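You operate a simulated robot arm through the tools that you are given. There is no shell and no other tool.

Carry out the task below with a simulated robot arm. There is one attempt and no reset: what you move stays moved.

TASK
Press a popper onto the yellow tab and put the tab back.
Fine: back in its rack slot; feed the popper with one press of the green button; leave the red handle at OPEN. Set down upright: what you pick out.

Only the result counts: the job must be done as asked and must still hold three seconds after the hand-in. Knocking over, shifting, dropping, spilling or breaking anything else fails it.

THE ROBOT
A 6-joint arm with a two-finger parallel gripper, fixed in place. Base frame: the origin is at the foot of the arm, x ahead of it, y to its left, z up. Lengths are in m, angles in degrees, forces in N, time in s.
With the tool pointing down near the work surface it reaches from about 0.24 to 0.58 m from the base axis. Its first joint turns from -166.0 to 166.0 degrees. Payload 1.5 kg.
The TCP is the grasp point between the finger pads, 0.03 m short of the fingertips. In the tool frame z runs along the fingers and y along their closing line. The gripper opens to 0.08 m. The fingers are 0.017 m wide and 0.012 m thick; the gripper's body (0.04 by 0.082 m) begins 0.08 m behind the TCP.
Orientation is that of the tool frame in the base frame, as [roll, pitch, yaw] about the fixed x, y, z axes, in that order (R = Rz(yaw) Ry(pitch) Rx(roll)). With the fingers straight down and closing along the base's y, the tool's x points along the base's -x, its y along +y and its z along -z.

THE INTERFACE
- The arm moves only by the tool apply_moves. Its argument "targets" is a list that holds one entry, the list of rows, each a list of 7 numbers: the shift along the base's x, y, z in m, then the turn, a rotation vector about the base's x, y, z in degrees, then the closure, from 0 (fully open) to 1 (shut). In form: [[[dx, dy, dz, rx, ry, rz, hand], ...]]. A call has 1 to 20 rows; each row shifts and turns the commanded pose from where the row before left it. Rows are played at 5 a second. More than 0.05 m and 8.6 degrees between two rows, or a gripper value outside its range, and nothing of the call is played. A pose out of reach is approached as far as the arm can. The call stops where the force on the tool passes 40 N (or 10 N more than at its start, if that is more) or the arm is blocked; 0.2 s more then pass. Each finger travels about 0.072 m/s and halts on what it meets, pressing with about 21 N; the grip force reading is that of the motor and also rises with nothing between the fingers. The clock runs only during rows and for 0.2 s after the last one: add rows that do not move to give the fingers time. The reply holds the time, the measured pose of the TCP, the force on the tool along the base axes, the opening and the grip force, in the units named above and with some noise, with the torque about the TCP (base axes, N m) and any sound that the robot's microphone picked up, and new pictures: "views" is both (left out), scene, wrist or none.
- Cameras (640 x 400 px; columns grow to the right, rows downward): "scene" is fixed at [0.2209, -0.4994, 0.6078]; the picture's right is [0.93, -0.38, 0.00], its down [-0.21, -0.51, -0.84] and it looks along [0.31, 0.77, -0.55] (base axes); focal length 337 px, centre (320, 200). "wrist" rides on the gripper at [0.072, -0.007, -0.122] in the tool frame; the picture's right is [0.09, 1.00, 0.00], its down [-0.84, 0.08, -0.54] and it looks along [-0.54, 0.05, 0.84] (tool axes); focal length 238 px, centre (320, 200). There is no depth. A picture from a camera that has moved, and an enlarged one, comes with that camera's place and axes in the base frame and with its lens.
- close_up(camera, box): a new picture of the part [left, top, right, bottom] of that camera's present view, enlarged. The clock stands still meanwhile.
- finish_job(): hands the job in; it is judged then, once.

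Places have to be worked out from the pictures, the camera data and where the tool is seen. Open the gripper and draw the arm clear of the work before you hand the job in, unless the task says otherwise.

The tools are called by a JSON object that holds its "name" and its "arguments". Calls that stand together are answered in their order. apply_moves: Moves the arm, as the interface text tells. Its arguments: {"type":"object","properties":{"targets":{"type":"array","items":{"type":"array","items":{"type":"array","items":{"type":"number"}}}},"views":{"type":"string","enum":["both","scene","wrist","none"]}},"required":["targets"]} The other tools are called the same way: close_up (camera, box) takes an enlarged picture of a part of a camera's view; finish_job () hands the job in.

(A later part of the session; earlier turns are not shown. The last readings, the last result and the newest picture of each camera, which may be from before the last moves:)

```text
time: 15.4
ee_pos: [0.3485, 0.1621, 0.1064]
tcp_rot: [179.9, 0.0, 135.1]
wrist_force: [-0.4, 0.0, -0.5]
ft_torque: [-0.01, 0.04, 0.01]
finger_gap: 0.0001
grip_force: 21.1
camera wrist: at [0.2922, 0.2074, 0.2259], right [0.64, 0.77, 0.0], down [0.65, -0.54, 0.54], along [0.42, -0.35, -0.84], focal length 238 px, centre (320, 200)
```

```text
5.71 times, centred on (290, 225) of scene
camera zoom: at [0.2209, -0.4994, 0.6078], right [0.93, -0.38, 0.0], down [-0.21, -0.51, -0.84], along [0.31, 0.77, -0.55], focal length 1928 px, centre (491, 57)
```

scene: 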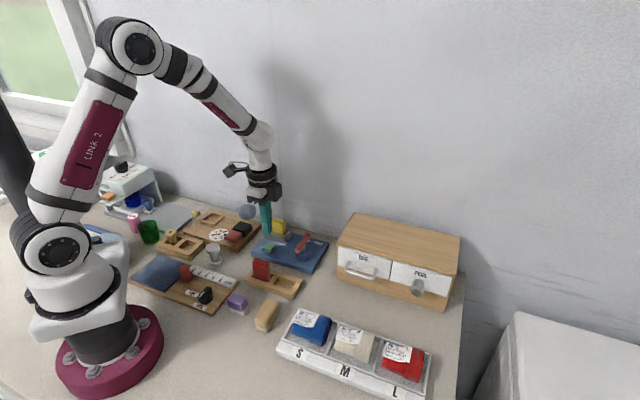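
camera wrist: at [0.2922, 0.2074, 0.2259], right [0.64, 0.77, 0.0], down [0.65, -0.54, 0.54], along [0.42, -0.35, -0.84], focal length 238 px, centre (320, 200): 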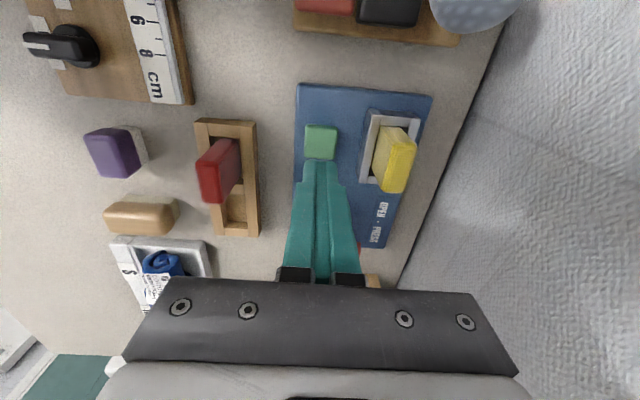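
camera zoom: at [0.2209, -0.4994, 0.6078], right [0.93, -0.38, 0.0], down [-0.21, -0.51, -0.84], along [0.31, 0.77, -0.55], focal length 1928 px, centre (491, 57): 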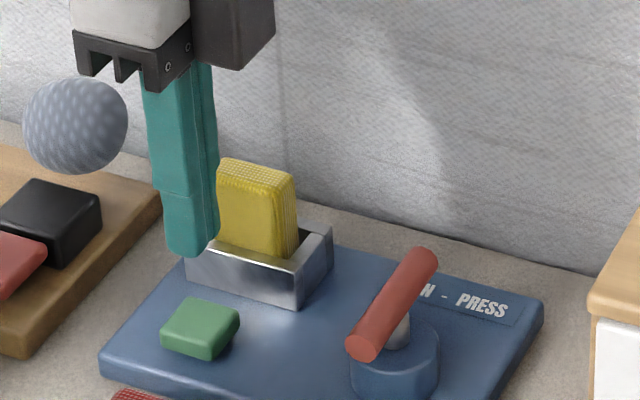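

The fingertips sit about 3.5 mm past the button's centre along the tool axis. I'll correct that and descend to just above the button.

{"name": "apply_moves", "arguments": {"targets": [[[-0.0026, 0.0022, -0.01, 0, 0, 0, 1], [0, 0, -0.02, 0, 0, 0, 1], [0, 0, -0.012, 0, 0, 0, 1], [0, 0, 0, 0, 0, 0, 1]]]}}

{"name": "close_up", "arguments": {"camera": "wrist", "box": [240, 60, 440, 220]}}

{"name": "close_up", "arguments": {"camera": "scene", "box": [250, 200, 330, 270]}}

```text
time: 16.4
ee_pos: [0.3443, 0.1651, 0.0635]
tcp_rot: [-180.0, 0.0, 134.9]
wrist_force: [0.0, 0.4, 0.8]
ft_torque: [-0.03, 0.02, 0.09]
finger_gap: 0.0002
grip_force: 20.5
camera wrist: at [0.2884, 0.2112, 0.1842], right [0.64, 0.77, 0.0], down [0.65, -0.54, 0.54], along [0.42, -0.35, -0.84], focal length 238 px, centre (320, 200)
```

scene: 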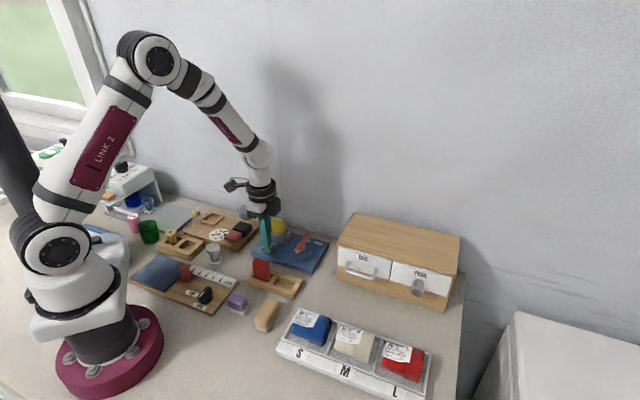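
wrist: 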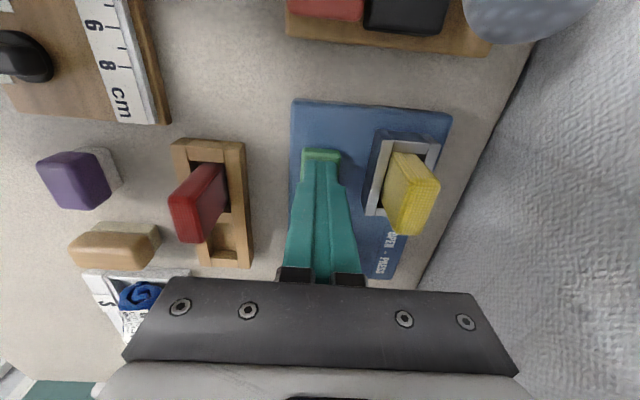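

```text
2.50 times, centred on (340, 140) of wrist
camera zoom: at [0.2884, 0.2112, 0.1842], right [0.64, 0.77, 0.0], down [0.65, -0.54, 0.54], along [0.42, -0.35, -0.84], focal length 596 px, centre (270, 350)
```

zoom: 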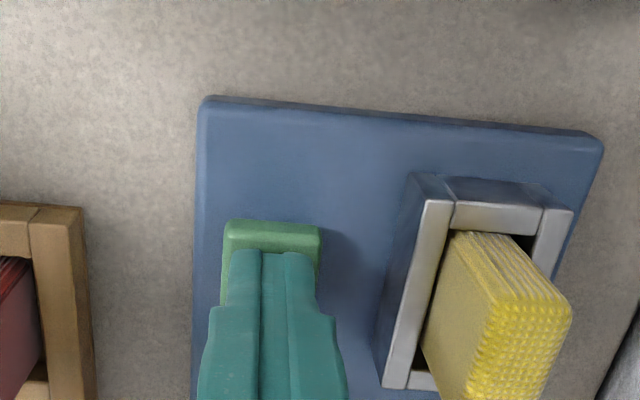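

```text
5.71 times, centred on (290, 235) of scene
camera zoom: at [0.2209, -0.4994, 0.6078], right [0.93, -0.38, 0.0], down [-0.21, -0.51, -0.84], along [0.31, 0.77, -0.55], focal length 1928 px, centre (491, 0)
```

zoom: 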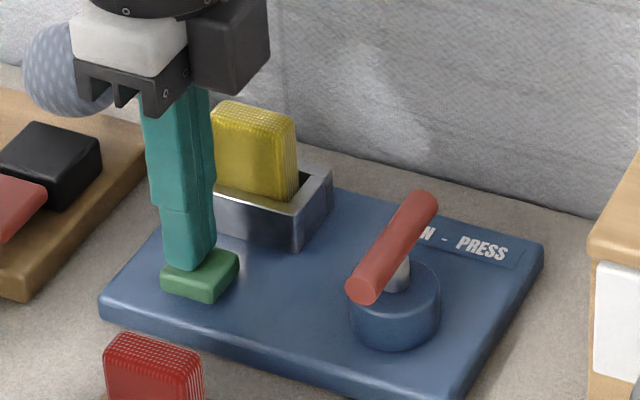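

The fingertips are over the button, just above contact. I'll press straight down in small steps, listening for a click.

{"name": "apply_moves", "arguments": {"targets": [[[0, 0, -0.002, 0, 0, 0, 1], [0, 0, -0.002, 0, 0, 0, 1], [0, 0, -0.002, 0, 0, 0, 1], [0, 0, -0.002, 0, 0, 0, 1]]], "views": "none"}}

```text
time: 17.4
ee_pos: [0.3451, 0.1647, 0.0556]
tcp_rot: [179.9, 0.1, 135.0]
wrist_force: [2.2, -1.6, 3.2]
ft_torque: [-0.04, -0.01, 0.04]
finger_gap: 0.0
grip_force: 20.9
heard: click
```

A click was heard at about 3 N, so the button has registered once. I'll lift straight off and look.

{"name": "apply_moves", "arguments": {"targets": [[[0, 0, 0.01, 0, 0, 0, 1], [0, 0, 0.03, 0, 0, 0, 1], [0, 0, 0.04, 0, 0, 0, 1], [0, 0, 0, 0, 0, 0, 1]]]}}

{"name": "close_up", "arguments": {"camera": "wrist", "box": [240, 40, 440, 200]}}

{"name": "close_up", "arguments": {"camera": "scene", "box": [250, 200, 330, 270]}}

```text
time: 18.4
ee_pos: [0.3442, 0.1653, 0.1383]
tcp_rot: [179.7, 0.1, 134.9]
wrist_force: [0.6, 0.3, 0.0]
ft_torque: [0.0, 0.01, -0.01]
finger_gap: 0.0
grip_force: 21.1
camera wrist: at [0.288, 0.212, 0.2583], right [0.64, 0.77, 0.0], down [0.65, -0.54, 0.54], along [0.42, -0.35, -0.84], focal length 238 px, centre (320, 200)
```

scene: 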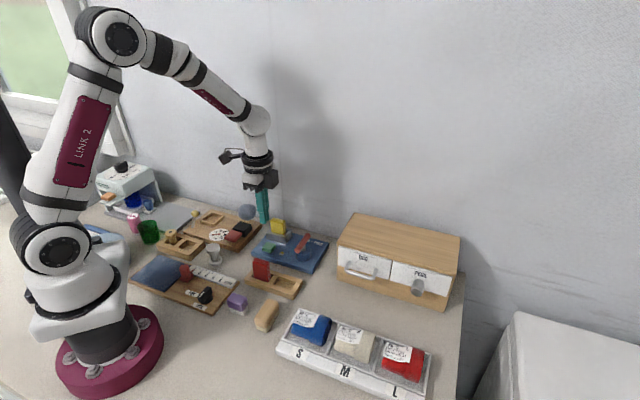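
wrist: 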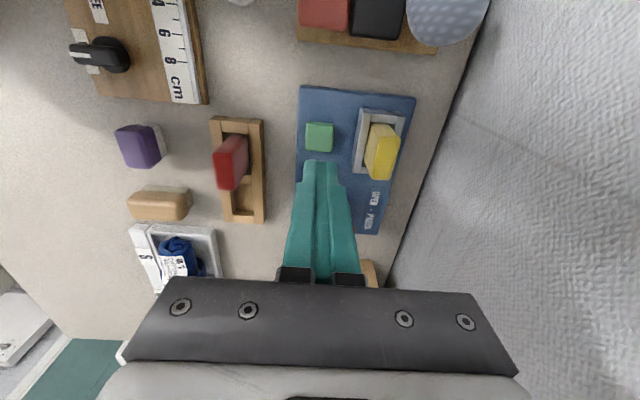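

```text
2.50 times, centred on (340, 120) of wrist
camera zoom: at [0.288, 0.212, 0.2583], right [0.64, 0.77, 0.0], down [0.65, -0.54, 0.54], along [0.42, -0.35, -0.84], focal length 596 px, centre (270, 400)
```

zoom: 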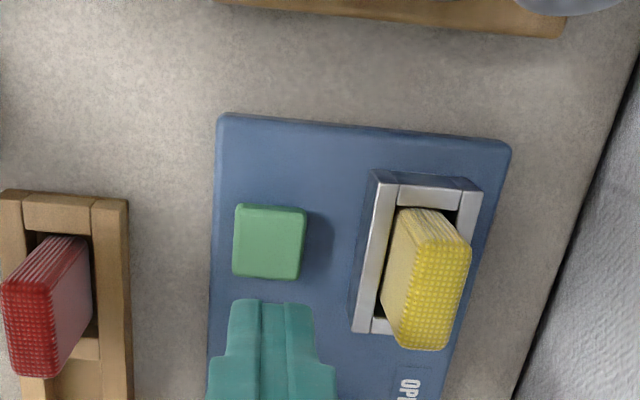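

```text
5.71 times, centred on (290, 235) of scene
camera zoom: at [0.2209, -0.4994, 0.6078], right [0.93, -0.38, 0.0], down [-0.21, -0.51, -0.84], along [0.31, 0.77, -0.55], focal length 1928 px, centre (491, 0)
```

zoom: 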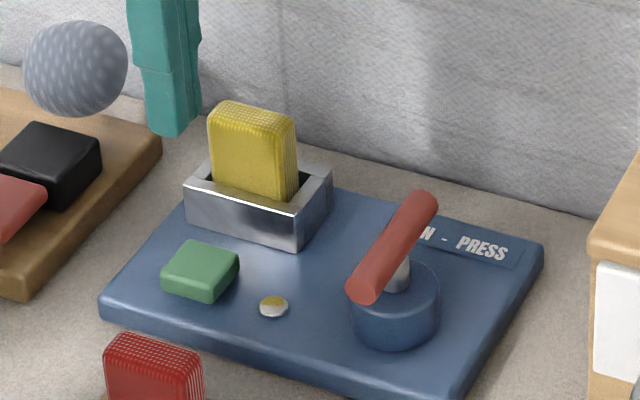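

A small disc (the popper) has appeared on the board between the button and the handle. I'll look more closely.

{"name": "close_up", "arguments": {"camera": "scene", "box": [268, 238, 308, 268]}}

{"name": "apply_moves", "arguments": {"targets": [[[-0.02, 0.03, 0.02, 0, 0, 0, 1], [-0.02, 0.03, 0.02, 0, 0, 0, 1], [0, 0, 0, 0, 0, 0, 1]]]}}

{"name": "close_up", "arguments": {"camera": "wrist", "box": [260, 60, 460, 240]}}

```text
13.33 times, centred on (288, 253) of scene
camera zoom: at [0.2209, -0.4994, 0.6078], right [0.93, -0.38, 0.0], down [-0.21, -0.51, -0.84], along [0.31, 0.77, -0.55], focal length 4497 px, centre (747, -507)
```

zoom: 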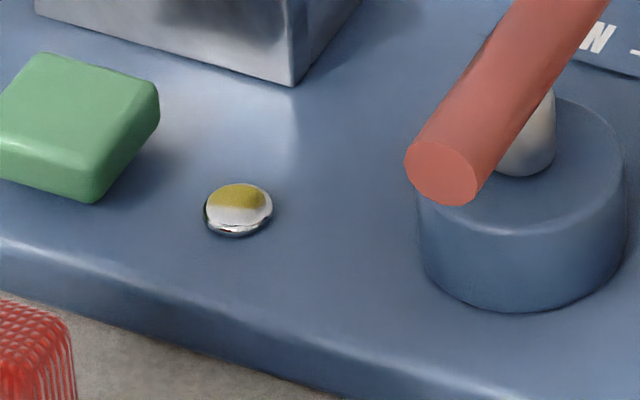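

```text
time: 19.2
ee_pos: [0.3032, 0.2271, 0.1744]
tcp_rot: [179.9, 0.1, 135.1]
wrist_force: [0.4, -0.8, 0.4]
ft_torque: [-0.01, -0.03, -0.01]
finger_gap: 0.0
grip_force: 21.0
camera wrist: at [0.2473, 0.273, 0.2962], right [0.64, 0.77, 0.0], down [0.65, -0.54, 0.54], along [0.42, -0.35, -0.84], focal length 238 px, centre (320, 200)
```

scene: 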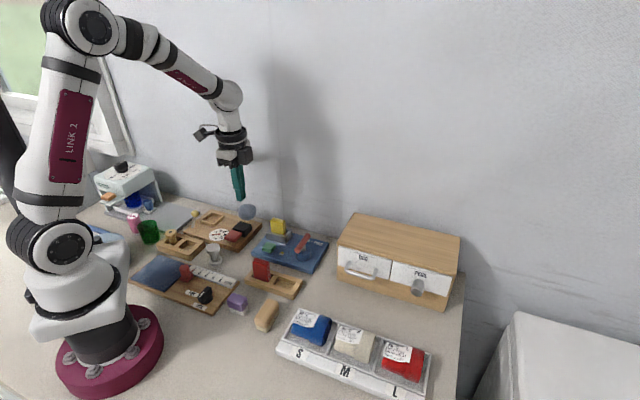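
wrist: 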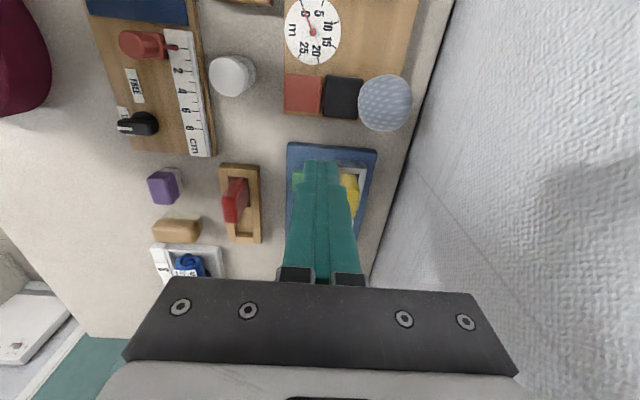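

```text
2.22 times, centred on (360, 150) of wrist
camera zoom: at [0.2473, 0.273, 0.2962], right [0.64, 0.77, 0.0], down [0.65, -0.54, 0.54], along [0.42, -0.35, -0.84], focal length 530 px, centre (231, 311)
```

zoom: 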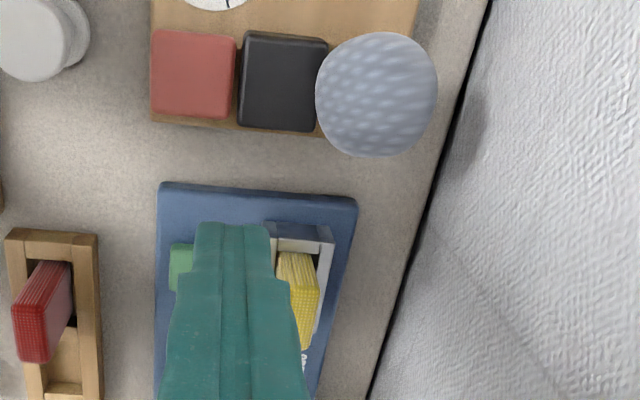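

The popper is a shiny disc presented on the board directly beside the button, so it is fed. Next is the handle: I'll turn the tool +90° (closing across the bar) and hover above its pivot at about (0.4225, 0.109).

{"name": "apply_moves", "arguments": {"targets": [[[0.00994, -0.00984, 0, 0, 0, 7.5, 1], [0.00994, -0.00984, 0, 0, 0, 7.5, 1], [0.00994, -0.00984, 0, 0, 0, 7.5, 0.8], [0.00994, -0.00984, 0, 0, 0, 7.5, 0.5], [0.00994, -0.00984, 0, 0, 0, 7.5, 0.5], [0.00994, -0.00984, 0, 0, 0, 7.5, 0.5], [0.00994, -0.00984, 0, 0, 0, 7.5, 0.5], [0.00994, -0.00984, 0, 0, 0, 7.5, 0.5], [0.00994, -0.00984, 0, 0, 0, 7.5, 0.5], [0.00994, -0.00984, 0, 0, 0, 7.5, 0.5], [0.00994, -0.00984, 0, 0, 0, 7.5, 0.5], [0.00994, -0.00984, 0, 0, 0, 7.5, 0.5], [0, 0, 0, 0, 0, 0, 0.5], [0, 0, 0, 0, 0, 0, 0.5]]]}}

{"name": "close_up", "arguments": {"camera": "wrist", "box": [220, 40, 440, 220]}}

{"name": "close_up", "arguments": {"camera": "scene", "box": [250, 190, 340, 270]}}

```text
time: 22.2
ee_pos: [0.4211, 0.1086, 0.1761]
tcp_rot: [179.9, 0.1, -134.9]
wrist_force: [0.4, -0.1, 0.0]
ft_torque: [0.01, -0.02, 0.03]
finger_gap: 0.0401
grip_force: 0.1
camera wrist: at [0.3756, 0.0526, 0.2968], right [-0.77, 0.64, 0.0], down [0.54, 0.65, 0.54], along [0.35, 0.42, -0.84], focal length 238 px, centre (320, 200)
```

scene: 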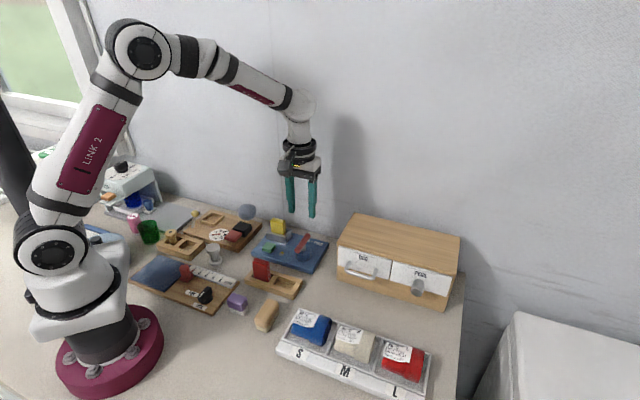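
wrist: 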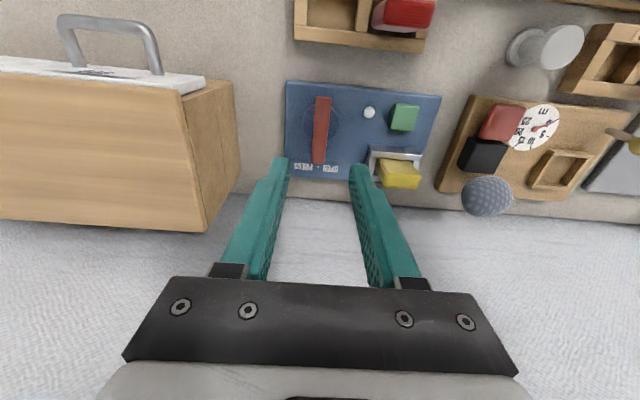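

```text
2.22 times, centred on (330, 130) of wrist
camera zoom: at [0.3756, 0.0526, 0.2968], right [-0.77, 0.64, 0.0], down [0.54, 0.65, 0.54], along [0.35, 0.42, -0.84], focal length 530 px, centre (298, 356)
```

zoom: 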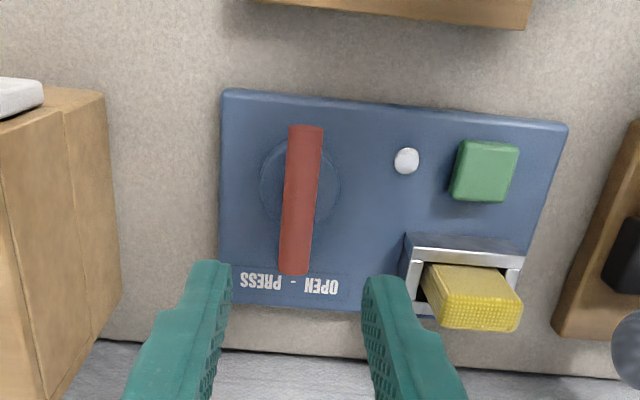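

```text
5.00 times, centred on (295, 230) of scene
camera zoom: at [0.2209, -0.4994, 0.6078], right [0.93, -0.38, 0.0], down [-0.21, -0.51, -0.84], along [0.31, 0.77, -0.55], focal length 1686 px, centre (445, 50)
```

zoom: 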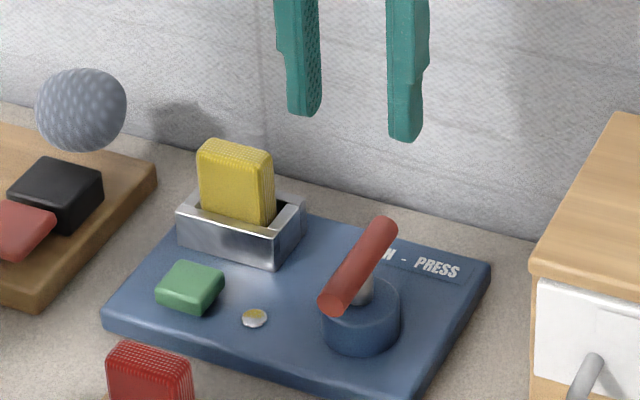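

The bar is centred under the TCP within a millimetre, pointing at about 46° (perpendicular to the label). I'll descend around it, staying above the dial, and close.

{"name": "apply_moves", "arguments": {"targets": [[[0, 0, -0.035, 0, 0, 0, 0.5], [0, 0, -0.035, 0, 0, 0, 0.5], [0, 0, -0.02, 0, 0, 0, 0.5], [0, 0, -0.012, 0, 0, 0, 0.5], [0, 0, 0, 0, 0, 0, 0.5]]]}}

{"name": "close_up", "arguments": {"camera": "wrist", "box": [220, 60, 440, 240]}}

{"name": "close_up", "arguments": {"camera": "scene", "box": [250, 190, 340, 270]}}

```text
time: 23.4
ee_pos: [0.4222, 0.1102, 0.0763]
tcp_rot: [179.9, 0.0, -134.9]
wrist_force: [0.3, 0.5, 0.0]
ft_torque: [0.02, -0.01, 0.01]
finger_gap: 0.04
grip_force: 0.1
camera wrist: at [0.3758, 0.0525, 0.1957], right [-0.77, 0.64, 0.0], down [0.54, 0.65, 0.54], along [0.35, 0.42, -0.84], focal length 238 px, centre (320, 200)
```

scene: 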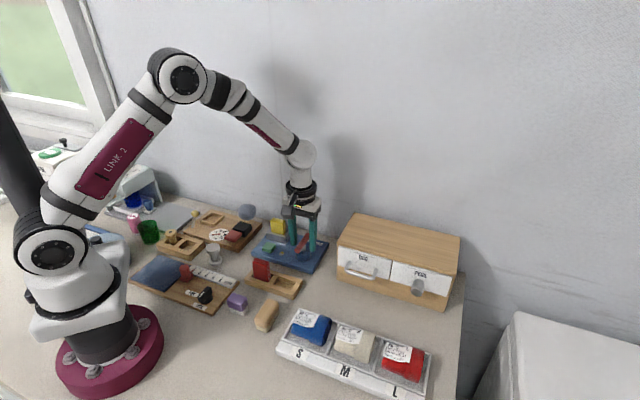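
wrist: 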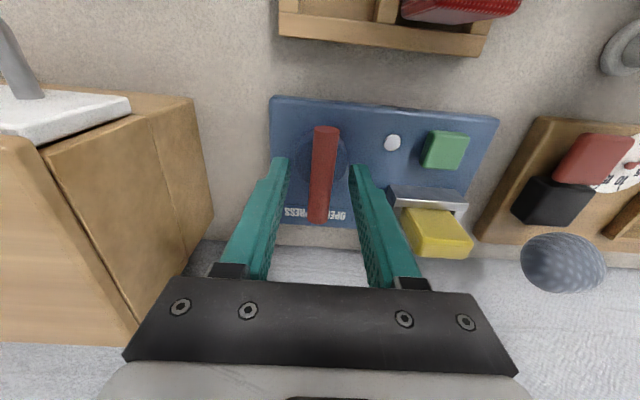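

```text
2.22 times, centred on (330, 150) of wrist
camera zoom: at [0.3758, 0.0525, 0.1957], right [-0.77, 0.64, 0.0], down [0.54, 0.65, 0.54], along [0.35, 0.42, -0.84], focal length 530 px, centre (298, 311)
```

zoom: 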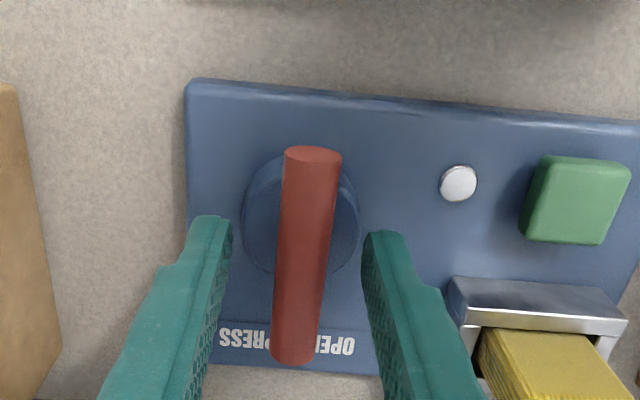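

```text
5.00 times, centred on (295, 230) of scene
camera zoom: at [0.2209, -0.4994, 0.6078], right [0.93, -0.38, 0.0], down [-0.21, -0.51, -0.84], along [0.31, 0.77, -0.55], focal length 1686 px, centre (445, 50)
```

zoom: 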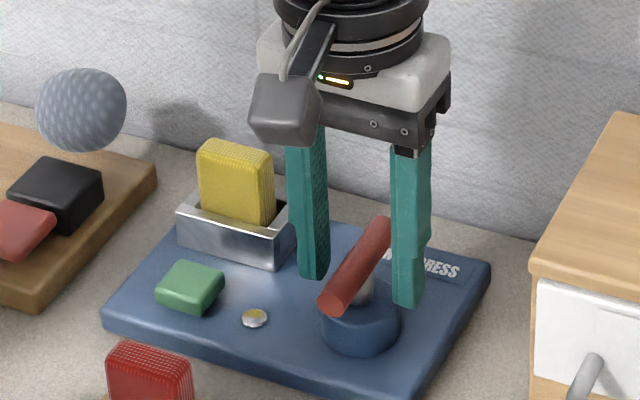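

The bar is about 1 mm off the finger midline. I'll correct that and close on the bar.

{"name": "apply_moves", "arguments": {"targets": [[[-0.0008, 0.0006, -0.002, 0, 0, 0, 0.5], [0, 0, 0, 0, 0, 0, 0.8], [0, 0, 0, 0, 0, 0, 1], [0, 0, 0, 0, 0, 0, 1]]]}}

{"name": "close_up", "arguments": {"camera": "wrist", "box": [220, 60, 440, 240]}}

```text
time: 24.4
ee_pos: [0.4222, 0.109, 0.0735]
tcp_rot: [179.8, 0.0, -135.0]
wrist_force: [-9.2, 13.4, 2.6]
ft_torque: [0.16, 0.13, -0.03]
finger_gap: 0.0149
grip_force: 30.6
camera wrist: at [0.3755, 0.0534, 0.1936], right [-0.77, 0.64, 0.0], down [0.54, 0.65, 0.54], along [0.34, 0.42, -0.84], focal length 238 px, centre (320, 200)
```

scene: 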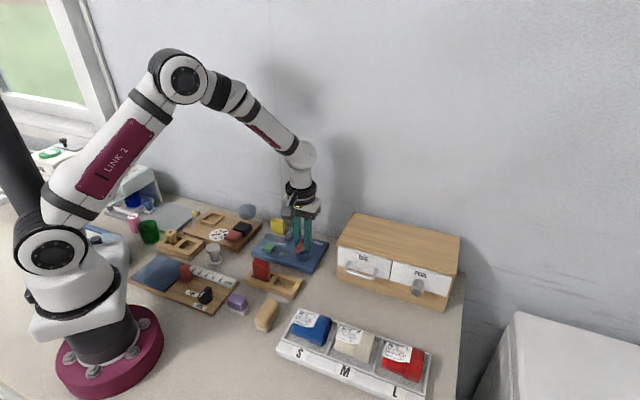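
wrist: 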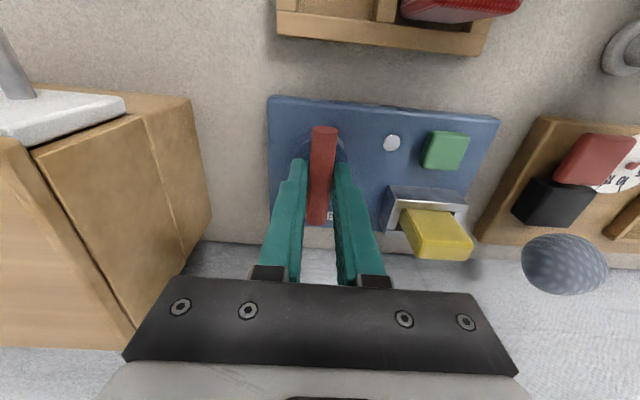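

```text
2.22 times, centred on (330, 150) of wrist
camera zoom: at [0.3755, 0.0534, 0.1936], right [-0.77, 0.64, 0.0], down [0.54, 0.65, 0.54], along [0.34, 0.42, -0.84], focal length 530 px, centre (298, 311)
```

zoom: 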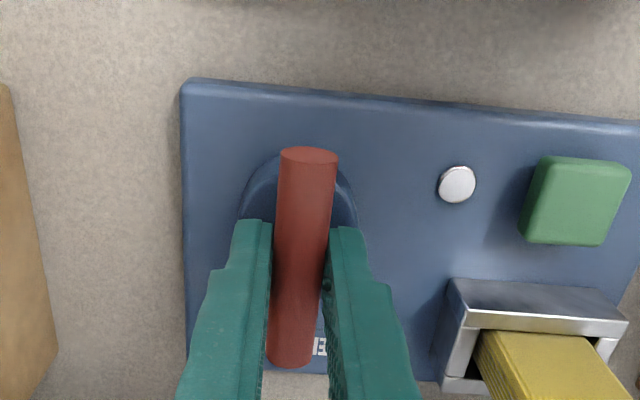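

The grip is on the bar, with a side load of about 16 N along 135°. I'll ease the tool in that direction.

{"name": "apply_moves", "arguments": {"targets": [[[-0.0006, 0.0009, 0, 0, 0, 0, 1], [0, 0, 0, 0, 0, 0, 1]]], "views": "none"}}

```text
time: 25.0
ee_pos: [0.422, 0.109, 0.0733]
tcp_rot: [179.9, 0.1, -135.0]
wrist_force: [-4.8, 14.1, -1.2]
ft_torque: [0.0, 0.22, -0.03]
finger_gap: 0.0149
grip_force: 30.4
```

Partly relieved. I'll shift a little more, mainly +y.

{"name": "apply_moves", "arguments": {"targets": [[[-0.0003, 0.001, 0, 0, 0, 0, 1], [0, 0, 0, 0, 0, 0, 1]]], "views": "none"}}

```text
time: 25.6
ee_pos: [0.4209, 0.11, 0.0723]
tcp_rot: [179.9, 0.0, -135.0]
wrist_force: [-15.3, -3.3, 19.3]
ft_torque: [0.08, 0.09, -0.02]
finger_gap: 0.0145
grip_force: 30.5
```

The loads are shifting between axes through friction. I'll open slightly to reset the forces and re-check the bar's position.

{"name": "apply_moves", "arguments": {"targets": [[[0, 0, 0, 0, 0, 0, 0.7], [0, 0, 0, 0, 0, 0, 0.7], [0, 0, 0, 0, 0, 0, 0.7]]]}}

{"name": "close_up", "arguments": {"camera": "wrist", "box": [220, 60, 440, 240]}}

{"name": "close_up", "arguments": {"camera": "scene", "box": [250, 190, 340, 270]}}

```text
time: 26.4
ee_pos: [0.4228, 0.1097, 0.0728]
tcp_rot: [179.9, 0.0, -135.1]
wrist_force: [0.4, -0.2, 0.9]
ft_torque: [-0.02, 0.02, 0.02]
finger_gap: 0.0242
grip_force: 0.1
camera wrist: at [0.3755, 0.054, 0.1932], right [-0.77, 0.64, 0.0], down [0.54, 0.65, 0.54], along [0.35, 0.42, -0.84], focal length 238 px, centre (320, 200)
```

scene: 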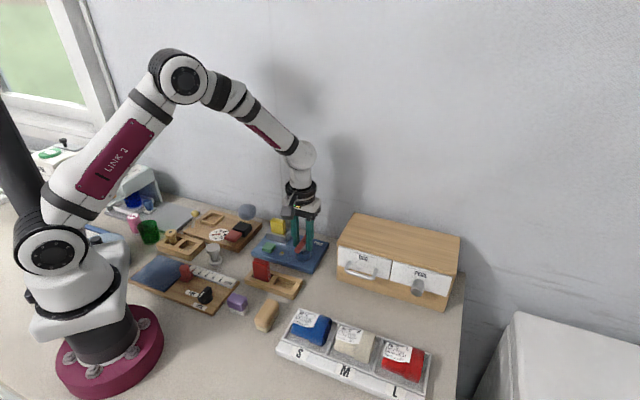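
wrist: 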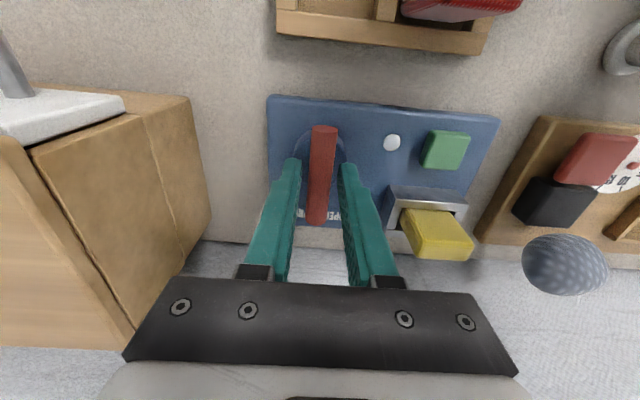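

```text
2.22 times, centred on (330, 150) of wrist
camera zoom: at [0.3755, 0.054, 0.1932], right [-0.77, 0.64, 0.0], down [0.54, 0.65, 0.54], along [0.35, 0.42, -0.84], focal length 530 px, centre (298, 311)
```

zoom: 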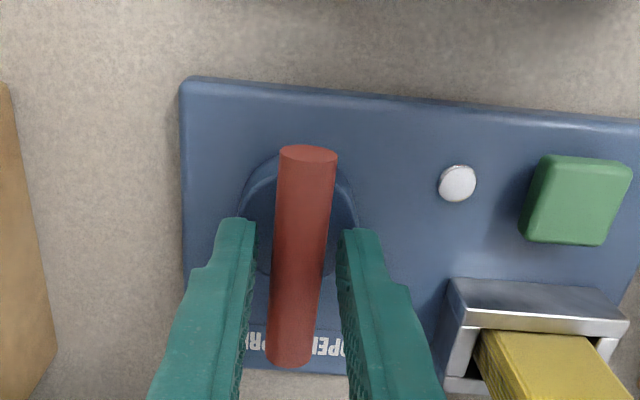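

```text
5.00 times, centred on (295, 230) of scene
camera zoom: at [0.2209, -0.4994, 0.6078], right [0.93, -0.38, 0.0], down [-0.21, -0.51, -0.84], along [0.31, 0.77, -0.55], focal length 1686 px, centre (445, 50)
```

zoom: 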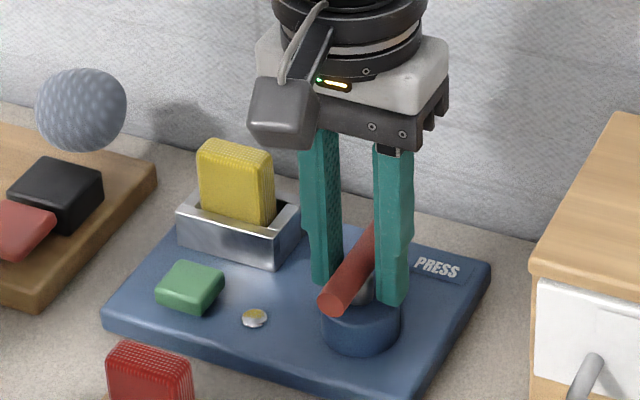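

The bar is centred in the open fingers and forces are zero. I'll close to just over the bar's diameter (a loose wrench grip) and turn clockwise, the OPEN→PRESS label direction, watching torque and sound.

{"name": "apply_moves", "arguments": {"targets": [[[0, 0, 0, 0, 0, 0, 0.79], [0, 0, 0, 0, 0, 0, 0.79], [0, 0, 0, 0, 0, -6, 0.79], [0, 0, 0, 0, 0, -6, 0.79], [0, 0, 0, 0, 0, -6, 0.79], [0, 0, 0, 0, 0, 0, 0.79]]]}}

{"name": "close_up", "arguments": {"camera": "wrist", "box": [220, 60, 440, 240]}}

{"name": "close_up", "arguments": {"camera": "scene", "box": [250, 190, 340, 270]}}

```text
time: 27.8
ee_pos: [0.4226, 0.11, 0.0721]
tcp_rot: [179.9, 0.0, -153.1]
wrist_force: [3.5, -3.1, 1.3]
ft_torque: [-0.05, -0.02, 0.03]
finger_gap: 0.0201
grip_force: 1.7
camera wrist: at [0.3605, 0.0713, 0.1927], right [-0.53, 0.85, 0.0], down [0.71, 0.45, 0.54], along [0.46, 0.29, -0.84], focal length 238 px, centre (320, 200)
```

scene: 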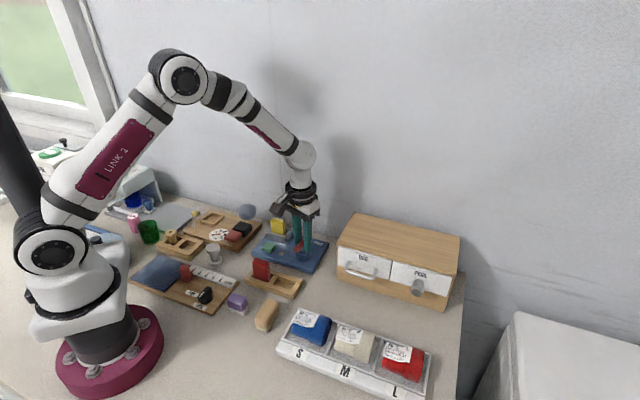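
wrist: 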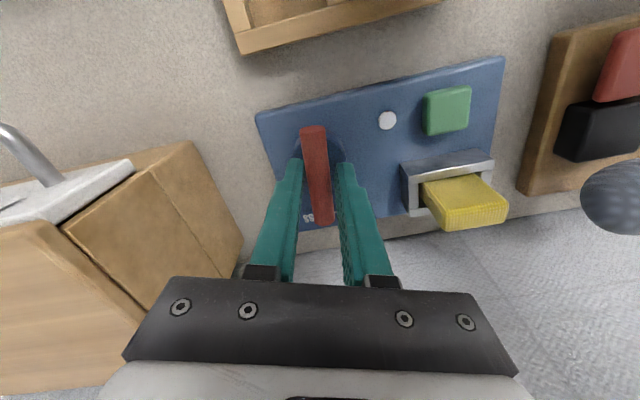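

```text
2.22 times, centred on (330, 150) of wrist
camera zoom: at [0.3605, 0.0713, 0.1927], right [-0.53, 0.85, 0.0], down [0.71, 0.45, 0.54], along [0.46, 0.29, -0.84], focal length 530 px, centre (298, 311)
```

zoom: 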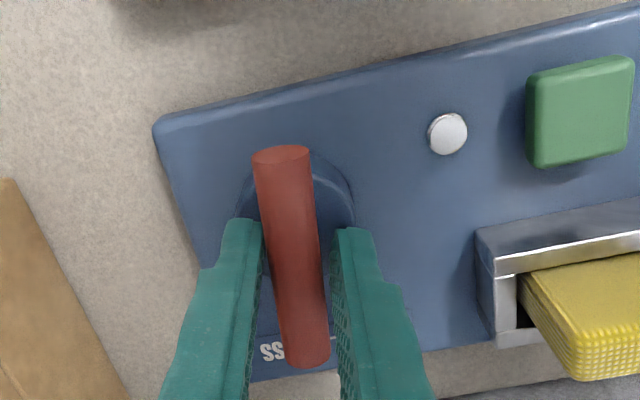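

```text
5.00 times, centred on (295, 230) of scene
camera zoom: at [0.2209, -0.4994, 0.6078], right [0.93, -0.38, 0.0], down [-0.21, -0.51, -0.84], along [0.31, 0.77, -0.55], focal length 1686 px, centre (445, 50)
```

zoom: 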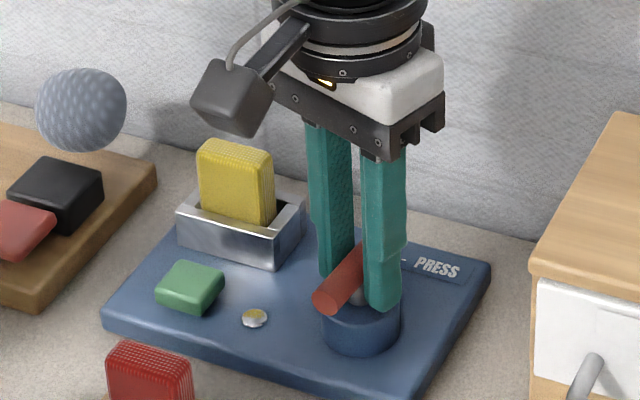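

The handle moves clockwise freely (bar now at about 38°, was 45°). I'll continue turning clockwise.

{"name": "apply_moves", "arguments": {"targets": [[[0, 0, 0, 0, 0, -7, 0.8], [0, 0, 0, 0, 0, -7, 0.8], [0, 0, 0, 0, 0, -7, 0.8], [0, 0, 0, 0, 0, -7, 0.8], [0, 0, 0, 0, 0, 0, 0.8]]]}}

{"name": "close_up", "arguments": {"camera": "wrist", "box": [220, 60, 440, 240]}}

{"name": "close_up", "arguments": {"camera": "scene", "box": [250, 190, 340, 270]}}

```text
time: 29.0
ee_pos: [0.4226, 0.1108, 0.0724]
tcp_rot: [180.0, 0.0, 178.9]
wrist_force: [-0.7, -3.7, 2.0]
ft_torque: [-0.04, -0.04, 0.01]
finger_gap: 0.0187
grip_force: 1.1
camera wrist: at [0.3491, 0.1043, 0.1921], right [-0.07, 1.0, 0.0], down [0.84, 0.06, 0.54], along [0.54, 0.04, -0.84], focal length 238 px, centre (320, 200)
```

scene: 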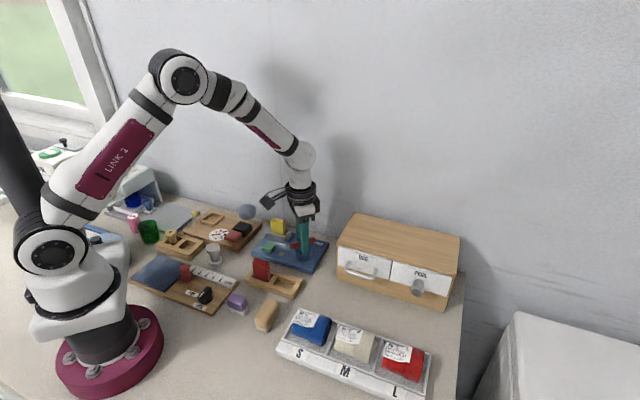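
wrist: 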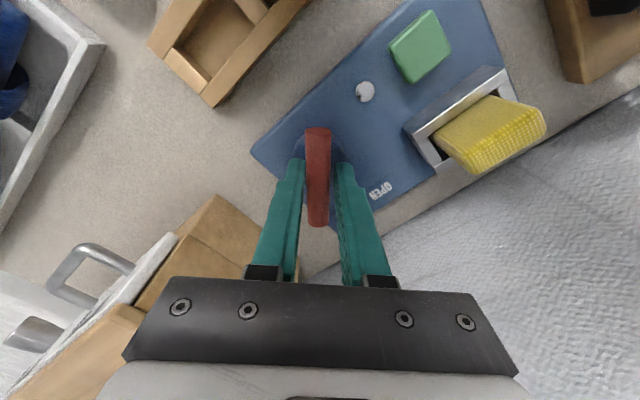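

```text
2.22 times, centred on (330, 150) of wrist
camera zoom: at [0.3491, 0.1043, 0.1921], right [-0.07, 1.0, 0.0], down [0.84, 0.06, 0.54], along [0.54, 0.04, -0.84], focal length 530 px, centre (298, 311)
```

zoom: 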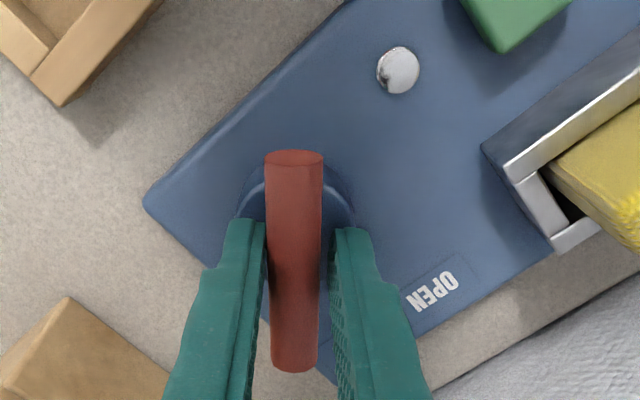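

```text
5.00 times, centred on (295, 230) of scene
camera zoom: at [0.2209, -0.4994, 0.6078], right [0.93, -0.38, 0.0], down [-0.21, -0.51, -0.84], along [0.31, 0.77, -0.55], focal length 1686 px, centre (445, 50)
```

zoom: 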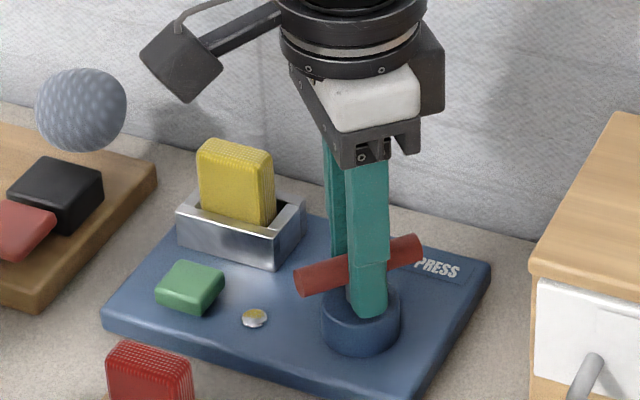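

The bar is now at about 4° and still turning freely with no stop yet. I'll continue clockwise.

{"name": "apply_moves", "arguments": {"targets": [[[0, 0, 0, 0, 0, -7, 0.8], [0, 0, 0, 0, 0, -7, 0.8], [0, 0, 0, 0, 0, -7, 0.8], [0, 0, 0, 0, 0, 0, 0.8]]]}}

{"name": "close_up", "arguments": {"camera": "wrist", "box": [220, 60, 440, 240]}}

{"name": "close_up", "arguments": {"camera": "scene", "box": [250, 190, 340, 270]}}

```text
time: 30.0
ee_pos: [0.4224, 0.1105, 0.0733]
tcp_rot: [179.9, 0.0, 157.8]
wrist_force: [-2.2, -2.6, -1.5]
ft_torque: [0.01, 0.0, 0.02]
finger_gap: 0.0192
grip_force: 2.0
camera wrist: at [0.3521, 0.1311, 0.1926], right [0.29, 0.96, 0.0], down [0.8, -0.24, 0.54], along [0.52, -0.16, -0.84], focal length 238 px, centre (320, 200)
```

scene: 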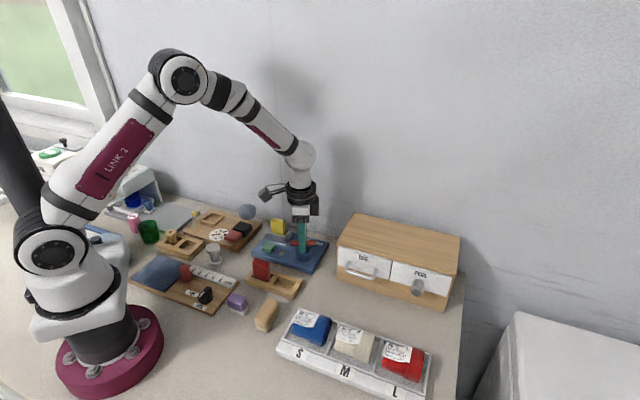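
wrist: 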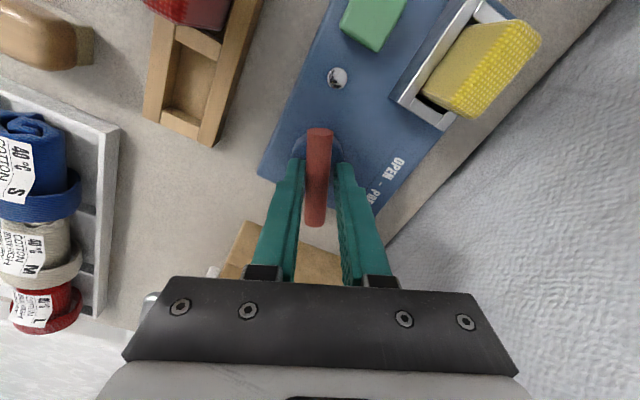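

```text
2.22 times, centred on (330, 150) of wrist
camera zoom: at [0.3521, 0.1311, 0.1926], right [0.29, 0.96, 0.0], down [0.8, -0.24, 0.54], along [0.52, -0.16, -0.84], focal length 530 px, centre (298, 311)
```

zoom: 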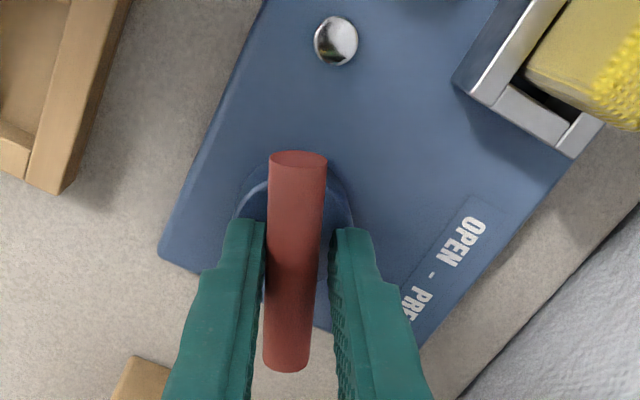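

```text
5.00 times, centred on (295, 230) of scene
camera zoom: at [0.2209, -0.4994, 0.6078], right [0.93, -0.38, 0.0], down [-0.21, -0.51, -0.84], along [0.31, 0.77, -0.55], focal length 1686 px, centre (445, 50)
```

zoom: 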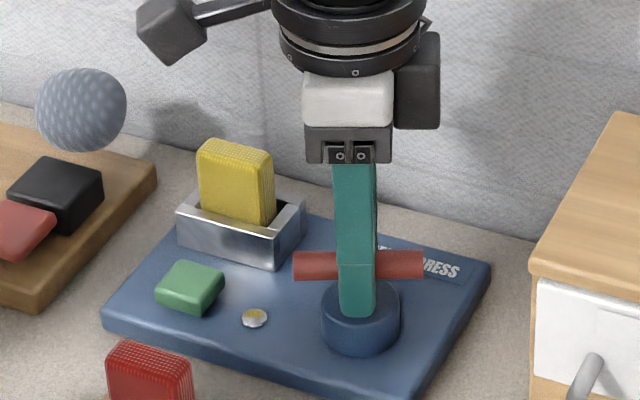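

The bar is at about -20° (65° turned) and still free. I'll continue clockwise toward 90°.

{"name": "apply_moves", "arguments": {"targets": [[[0, 0, 0, 0, 0, -7, 0.8], [0, 0, 0, 0, 0, -7, 0.8], [0, 0, 0, 0, 0, -7, 0.8], [0, 0, 0, 0, 0, 0, 0.8]]]}}

{"name": "close_up", "arguments": {"camera": "wrist", "box": [220, 60, 440, 240]}}

{"name": "close_up", "arguments": {"camera": "scene", "box": [250, 190, 340, 270]}}

```text
time: 31.0
ee_pos: [0.4225, 0.11, 0.0737]
tcp_rot: [179.9, 0.0, 136.9]
wrist_force: [-1.9, -2.3, 0.7]
ft_torque: [-0.05, 0.0, -0.02]
finger_gap: 0.0183
grip_force: 1.1
camera wrist: at [0.364, 0.1548, 0.1931], right [0.61, 0.79, 0.0], down [0.66, -0.52, 0.54], along [0.43, -0.33, -0.84], focal length 238 px, centre (320, 200)
```

scene: 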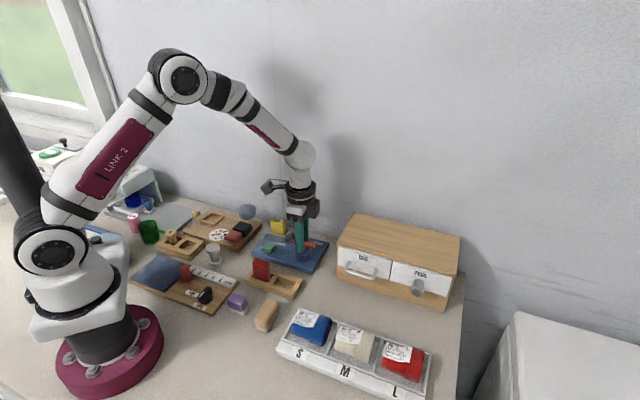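
wrist: 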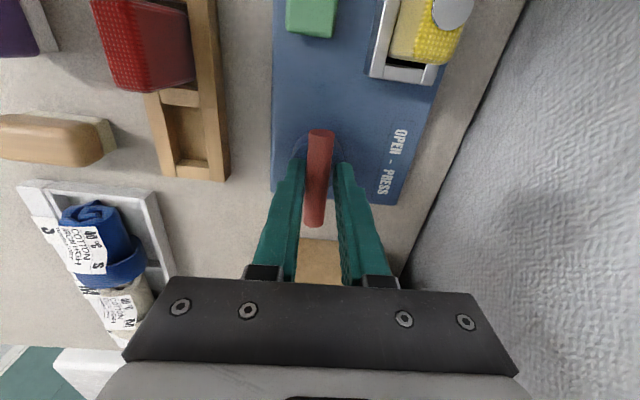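

```text
2.22 times, centred on (330, 150) of wrist
camera zoom: at [0.364, 0.1548, 0.1931], right [0.61, 0.79, 0.0], down [0.66, -0.52, 0.54], along [0.43, -0.33, -0.84], focal length 530 px, centre (298, 311)
```

zoom: 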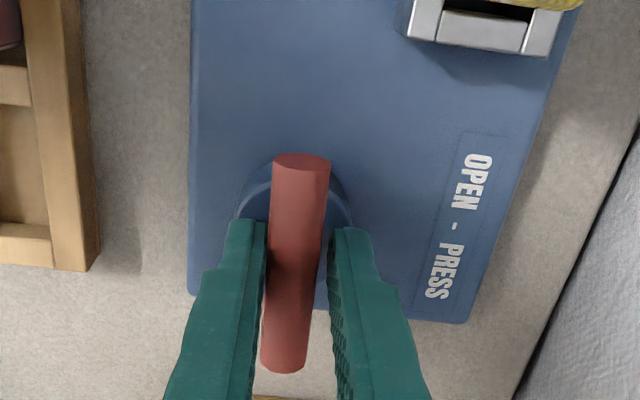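

```text
5.00 times, centred on (295, 230) of scene
camera zoom: at [0.2209, -0.4994, 0.6078], right [0.93, -0.38, 0.0], down [-0.21, -0.51, -0.84], along [0.31, 0.77, -0.55], focal length 1686 px, centre (445, 50)
```

zoom: 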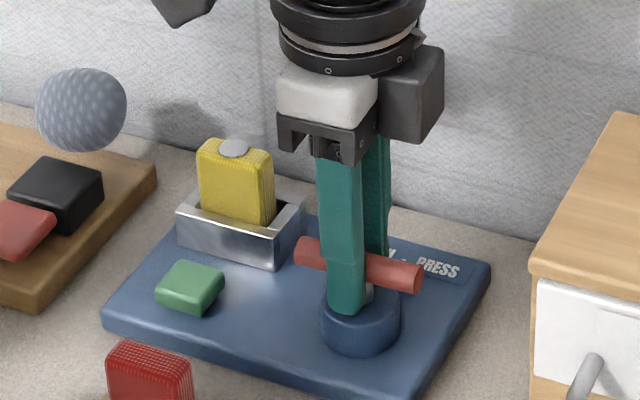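

The popper now sits on top of the yellow tab, so the press has happened. I'll turn the handle back counter-clockwise toward OPEN.

{"name": "apply_moves", "arguments": {"targets": [[[0, 0, 0, 0, 0, 7.3, 0.8], [0, 0, 0, 0, 0, 7.3, 0.8], [0, 0, 0, 0, 0, 7.3, 0.8], [0, 0, 0, 0, 0, 7.3, 0.8], [0, 0, 0, 0, 0, 7.3, 0.8], [0, 0, 0, 0, 0, 7.3, 0.8], [0, 0, 0, 0, 0, 7.3, 0.8], [0, 0, 0, 0, 0, 7.3, 0.8], [0, 0, 0, 0, 0, 7.3, 0.8], [0, 0, 0, 0, 0, 7.3, 0.8], [0, 0, 0, 0, 0, 7.3, 0.8], [0, 0, 0, 0, 0, 7.3, 0.8], [0, 0, 0, 0, 0, 0, 0.8]]]}}

{"name": "close_up", "arguments": {"camera": "wrist", "box": [220, 60, 440, 240]}}

{"name": "close_up", "arguments": {"camera": "scene", "box": [250, 190, 340, 270]}}

```text
time: 33.8
ee_pos: [0.4218, 0.1097, 0.0723]
tcp_rot: [179.9, 0.1, -135.2]
wrist_force: [0.4, -1.8, 0.5]
ft_torque: [-0.03, -0.02, 0.03]
finger_gap: 0.0172
grip_force: 0.7
camera wrist: at [0.3752, 0.0544, 0.1927], right [-0.77, 0.64, 0.0], down [0.54, 0.64, 0.54], along [0.35, 0.42, -0.84], focal length 238 px, centre (320, 200)
```

scene: 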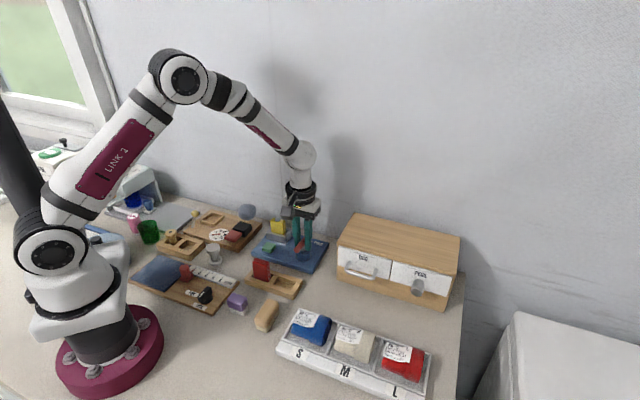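
wrist: 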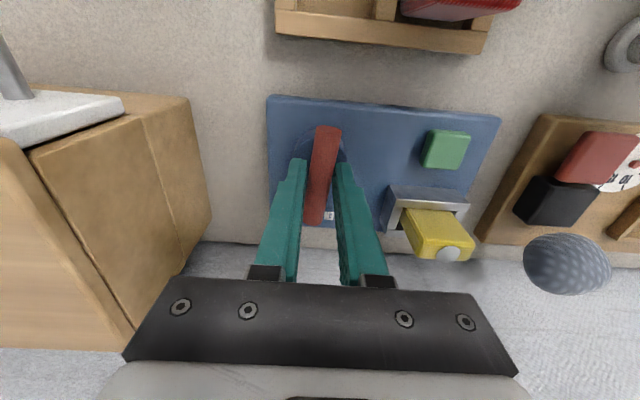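

```text
2.22 times, centred on (330, 150) of wrist
camera zoom: at [0.3752, 0.0544, 0.1927], right [-0.77, 0.64, 0.0], down [0.54, 0.64, 0.54], along [0.35, 0.42, -0.84], focal length 530 px, centre (298, 311)
```

zoom: 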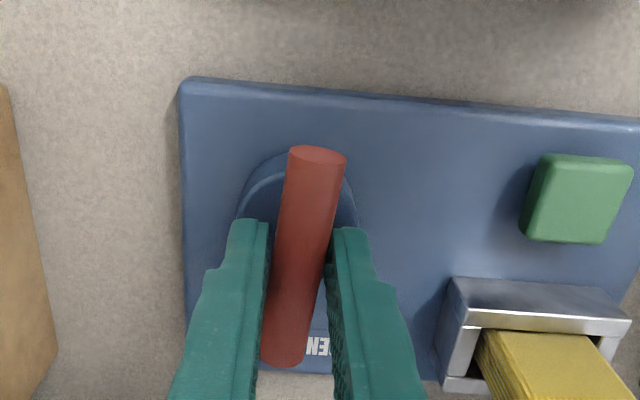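

```text
5.00 times, centred on (295, 230) of scene
camera zoom: at [0.2209, -0.4994, 0.6078], right [0.93, -0.38, 0.0], down [-0.21, -0.51, -0.84], along [0.31, 0.77, -0.55], focal length 1686 px, centre (445, 50)
```

zoom: 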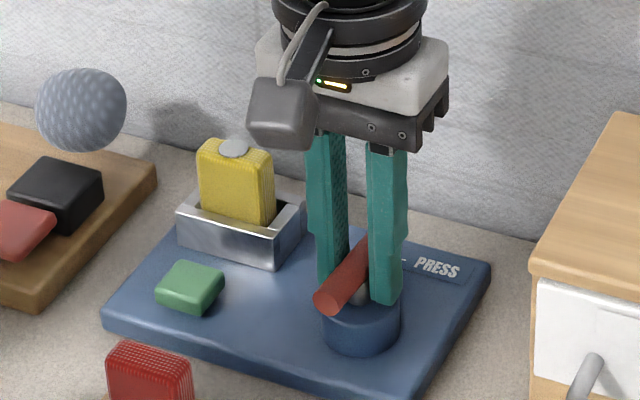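

The bar is at about 42°, a few degrees short of its original 45–46°. I'll turn a little further and look for the end stop in the torque.

{"name": "apply_moves", "arguments": {"targets": [[[0, 0, 0, 0, 0, 2, 0.8], [0, 0, 0, 0, 0, 2, 0.8], [0, 0, 0, 0, 0, 0, 0.8]]], "views": "wrist"}}

{"name": "close_up", "arguments": {"camera": "wrist", "box": [220, 60, 440, 240]}}

```text
time: 34.6
ee_pos: [0.4221, 0.11, 0.0723]
tcp_rot: [179.9, 0.0, -131.4]
wrist_force: [1.9, -1.1, -1.1]
ft_torque: [-0.04, 0.01, 0.0]
finger_gap: 0.0175
grip_force: 0.7
camera wrist: at [0.3784, 0.0513, 0.1933], right [-0.81, 0.59, 0.0], down [0.49, 0.68, 0.54], along [0.32, 0.44, -0.84], focal length 238 px, centre (320, 200)
```

wrist: 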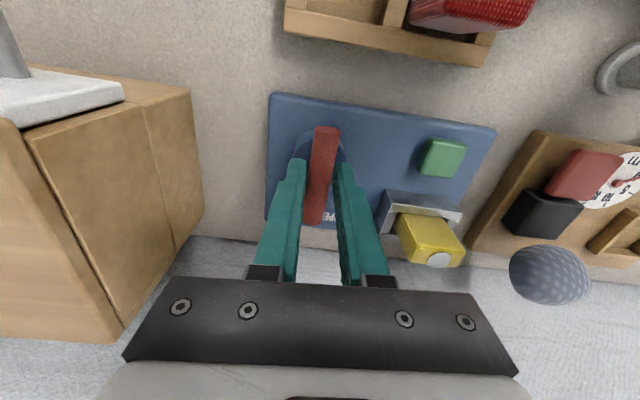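

```text
2.22 times, centred on (330, 150) of wrist
camera zoom: at [0.3784, 0.0513, 0.1933], right [-0.81, 0.59, 0.0], down [0.49, 0.68, 0.54], along [0.32, 0.44, -0.84], focal length 530 px, centre (298, 311)
```

zoom: 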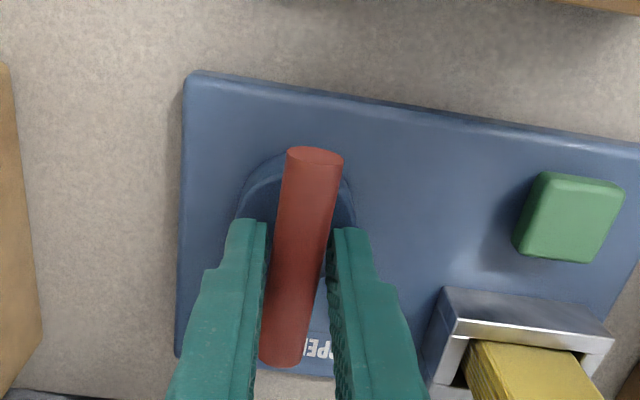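

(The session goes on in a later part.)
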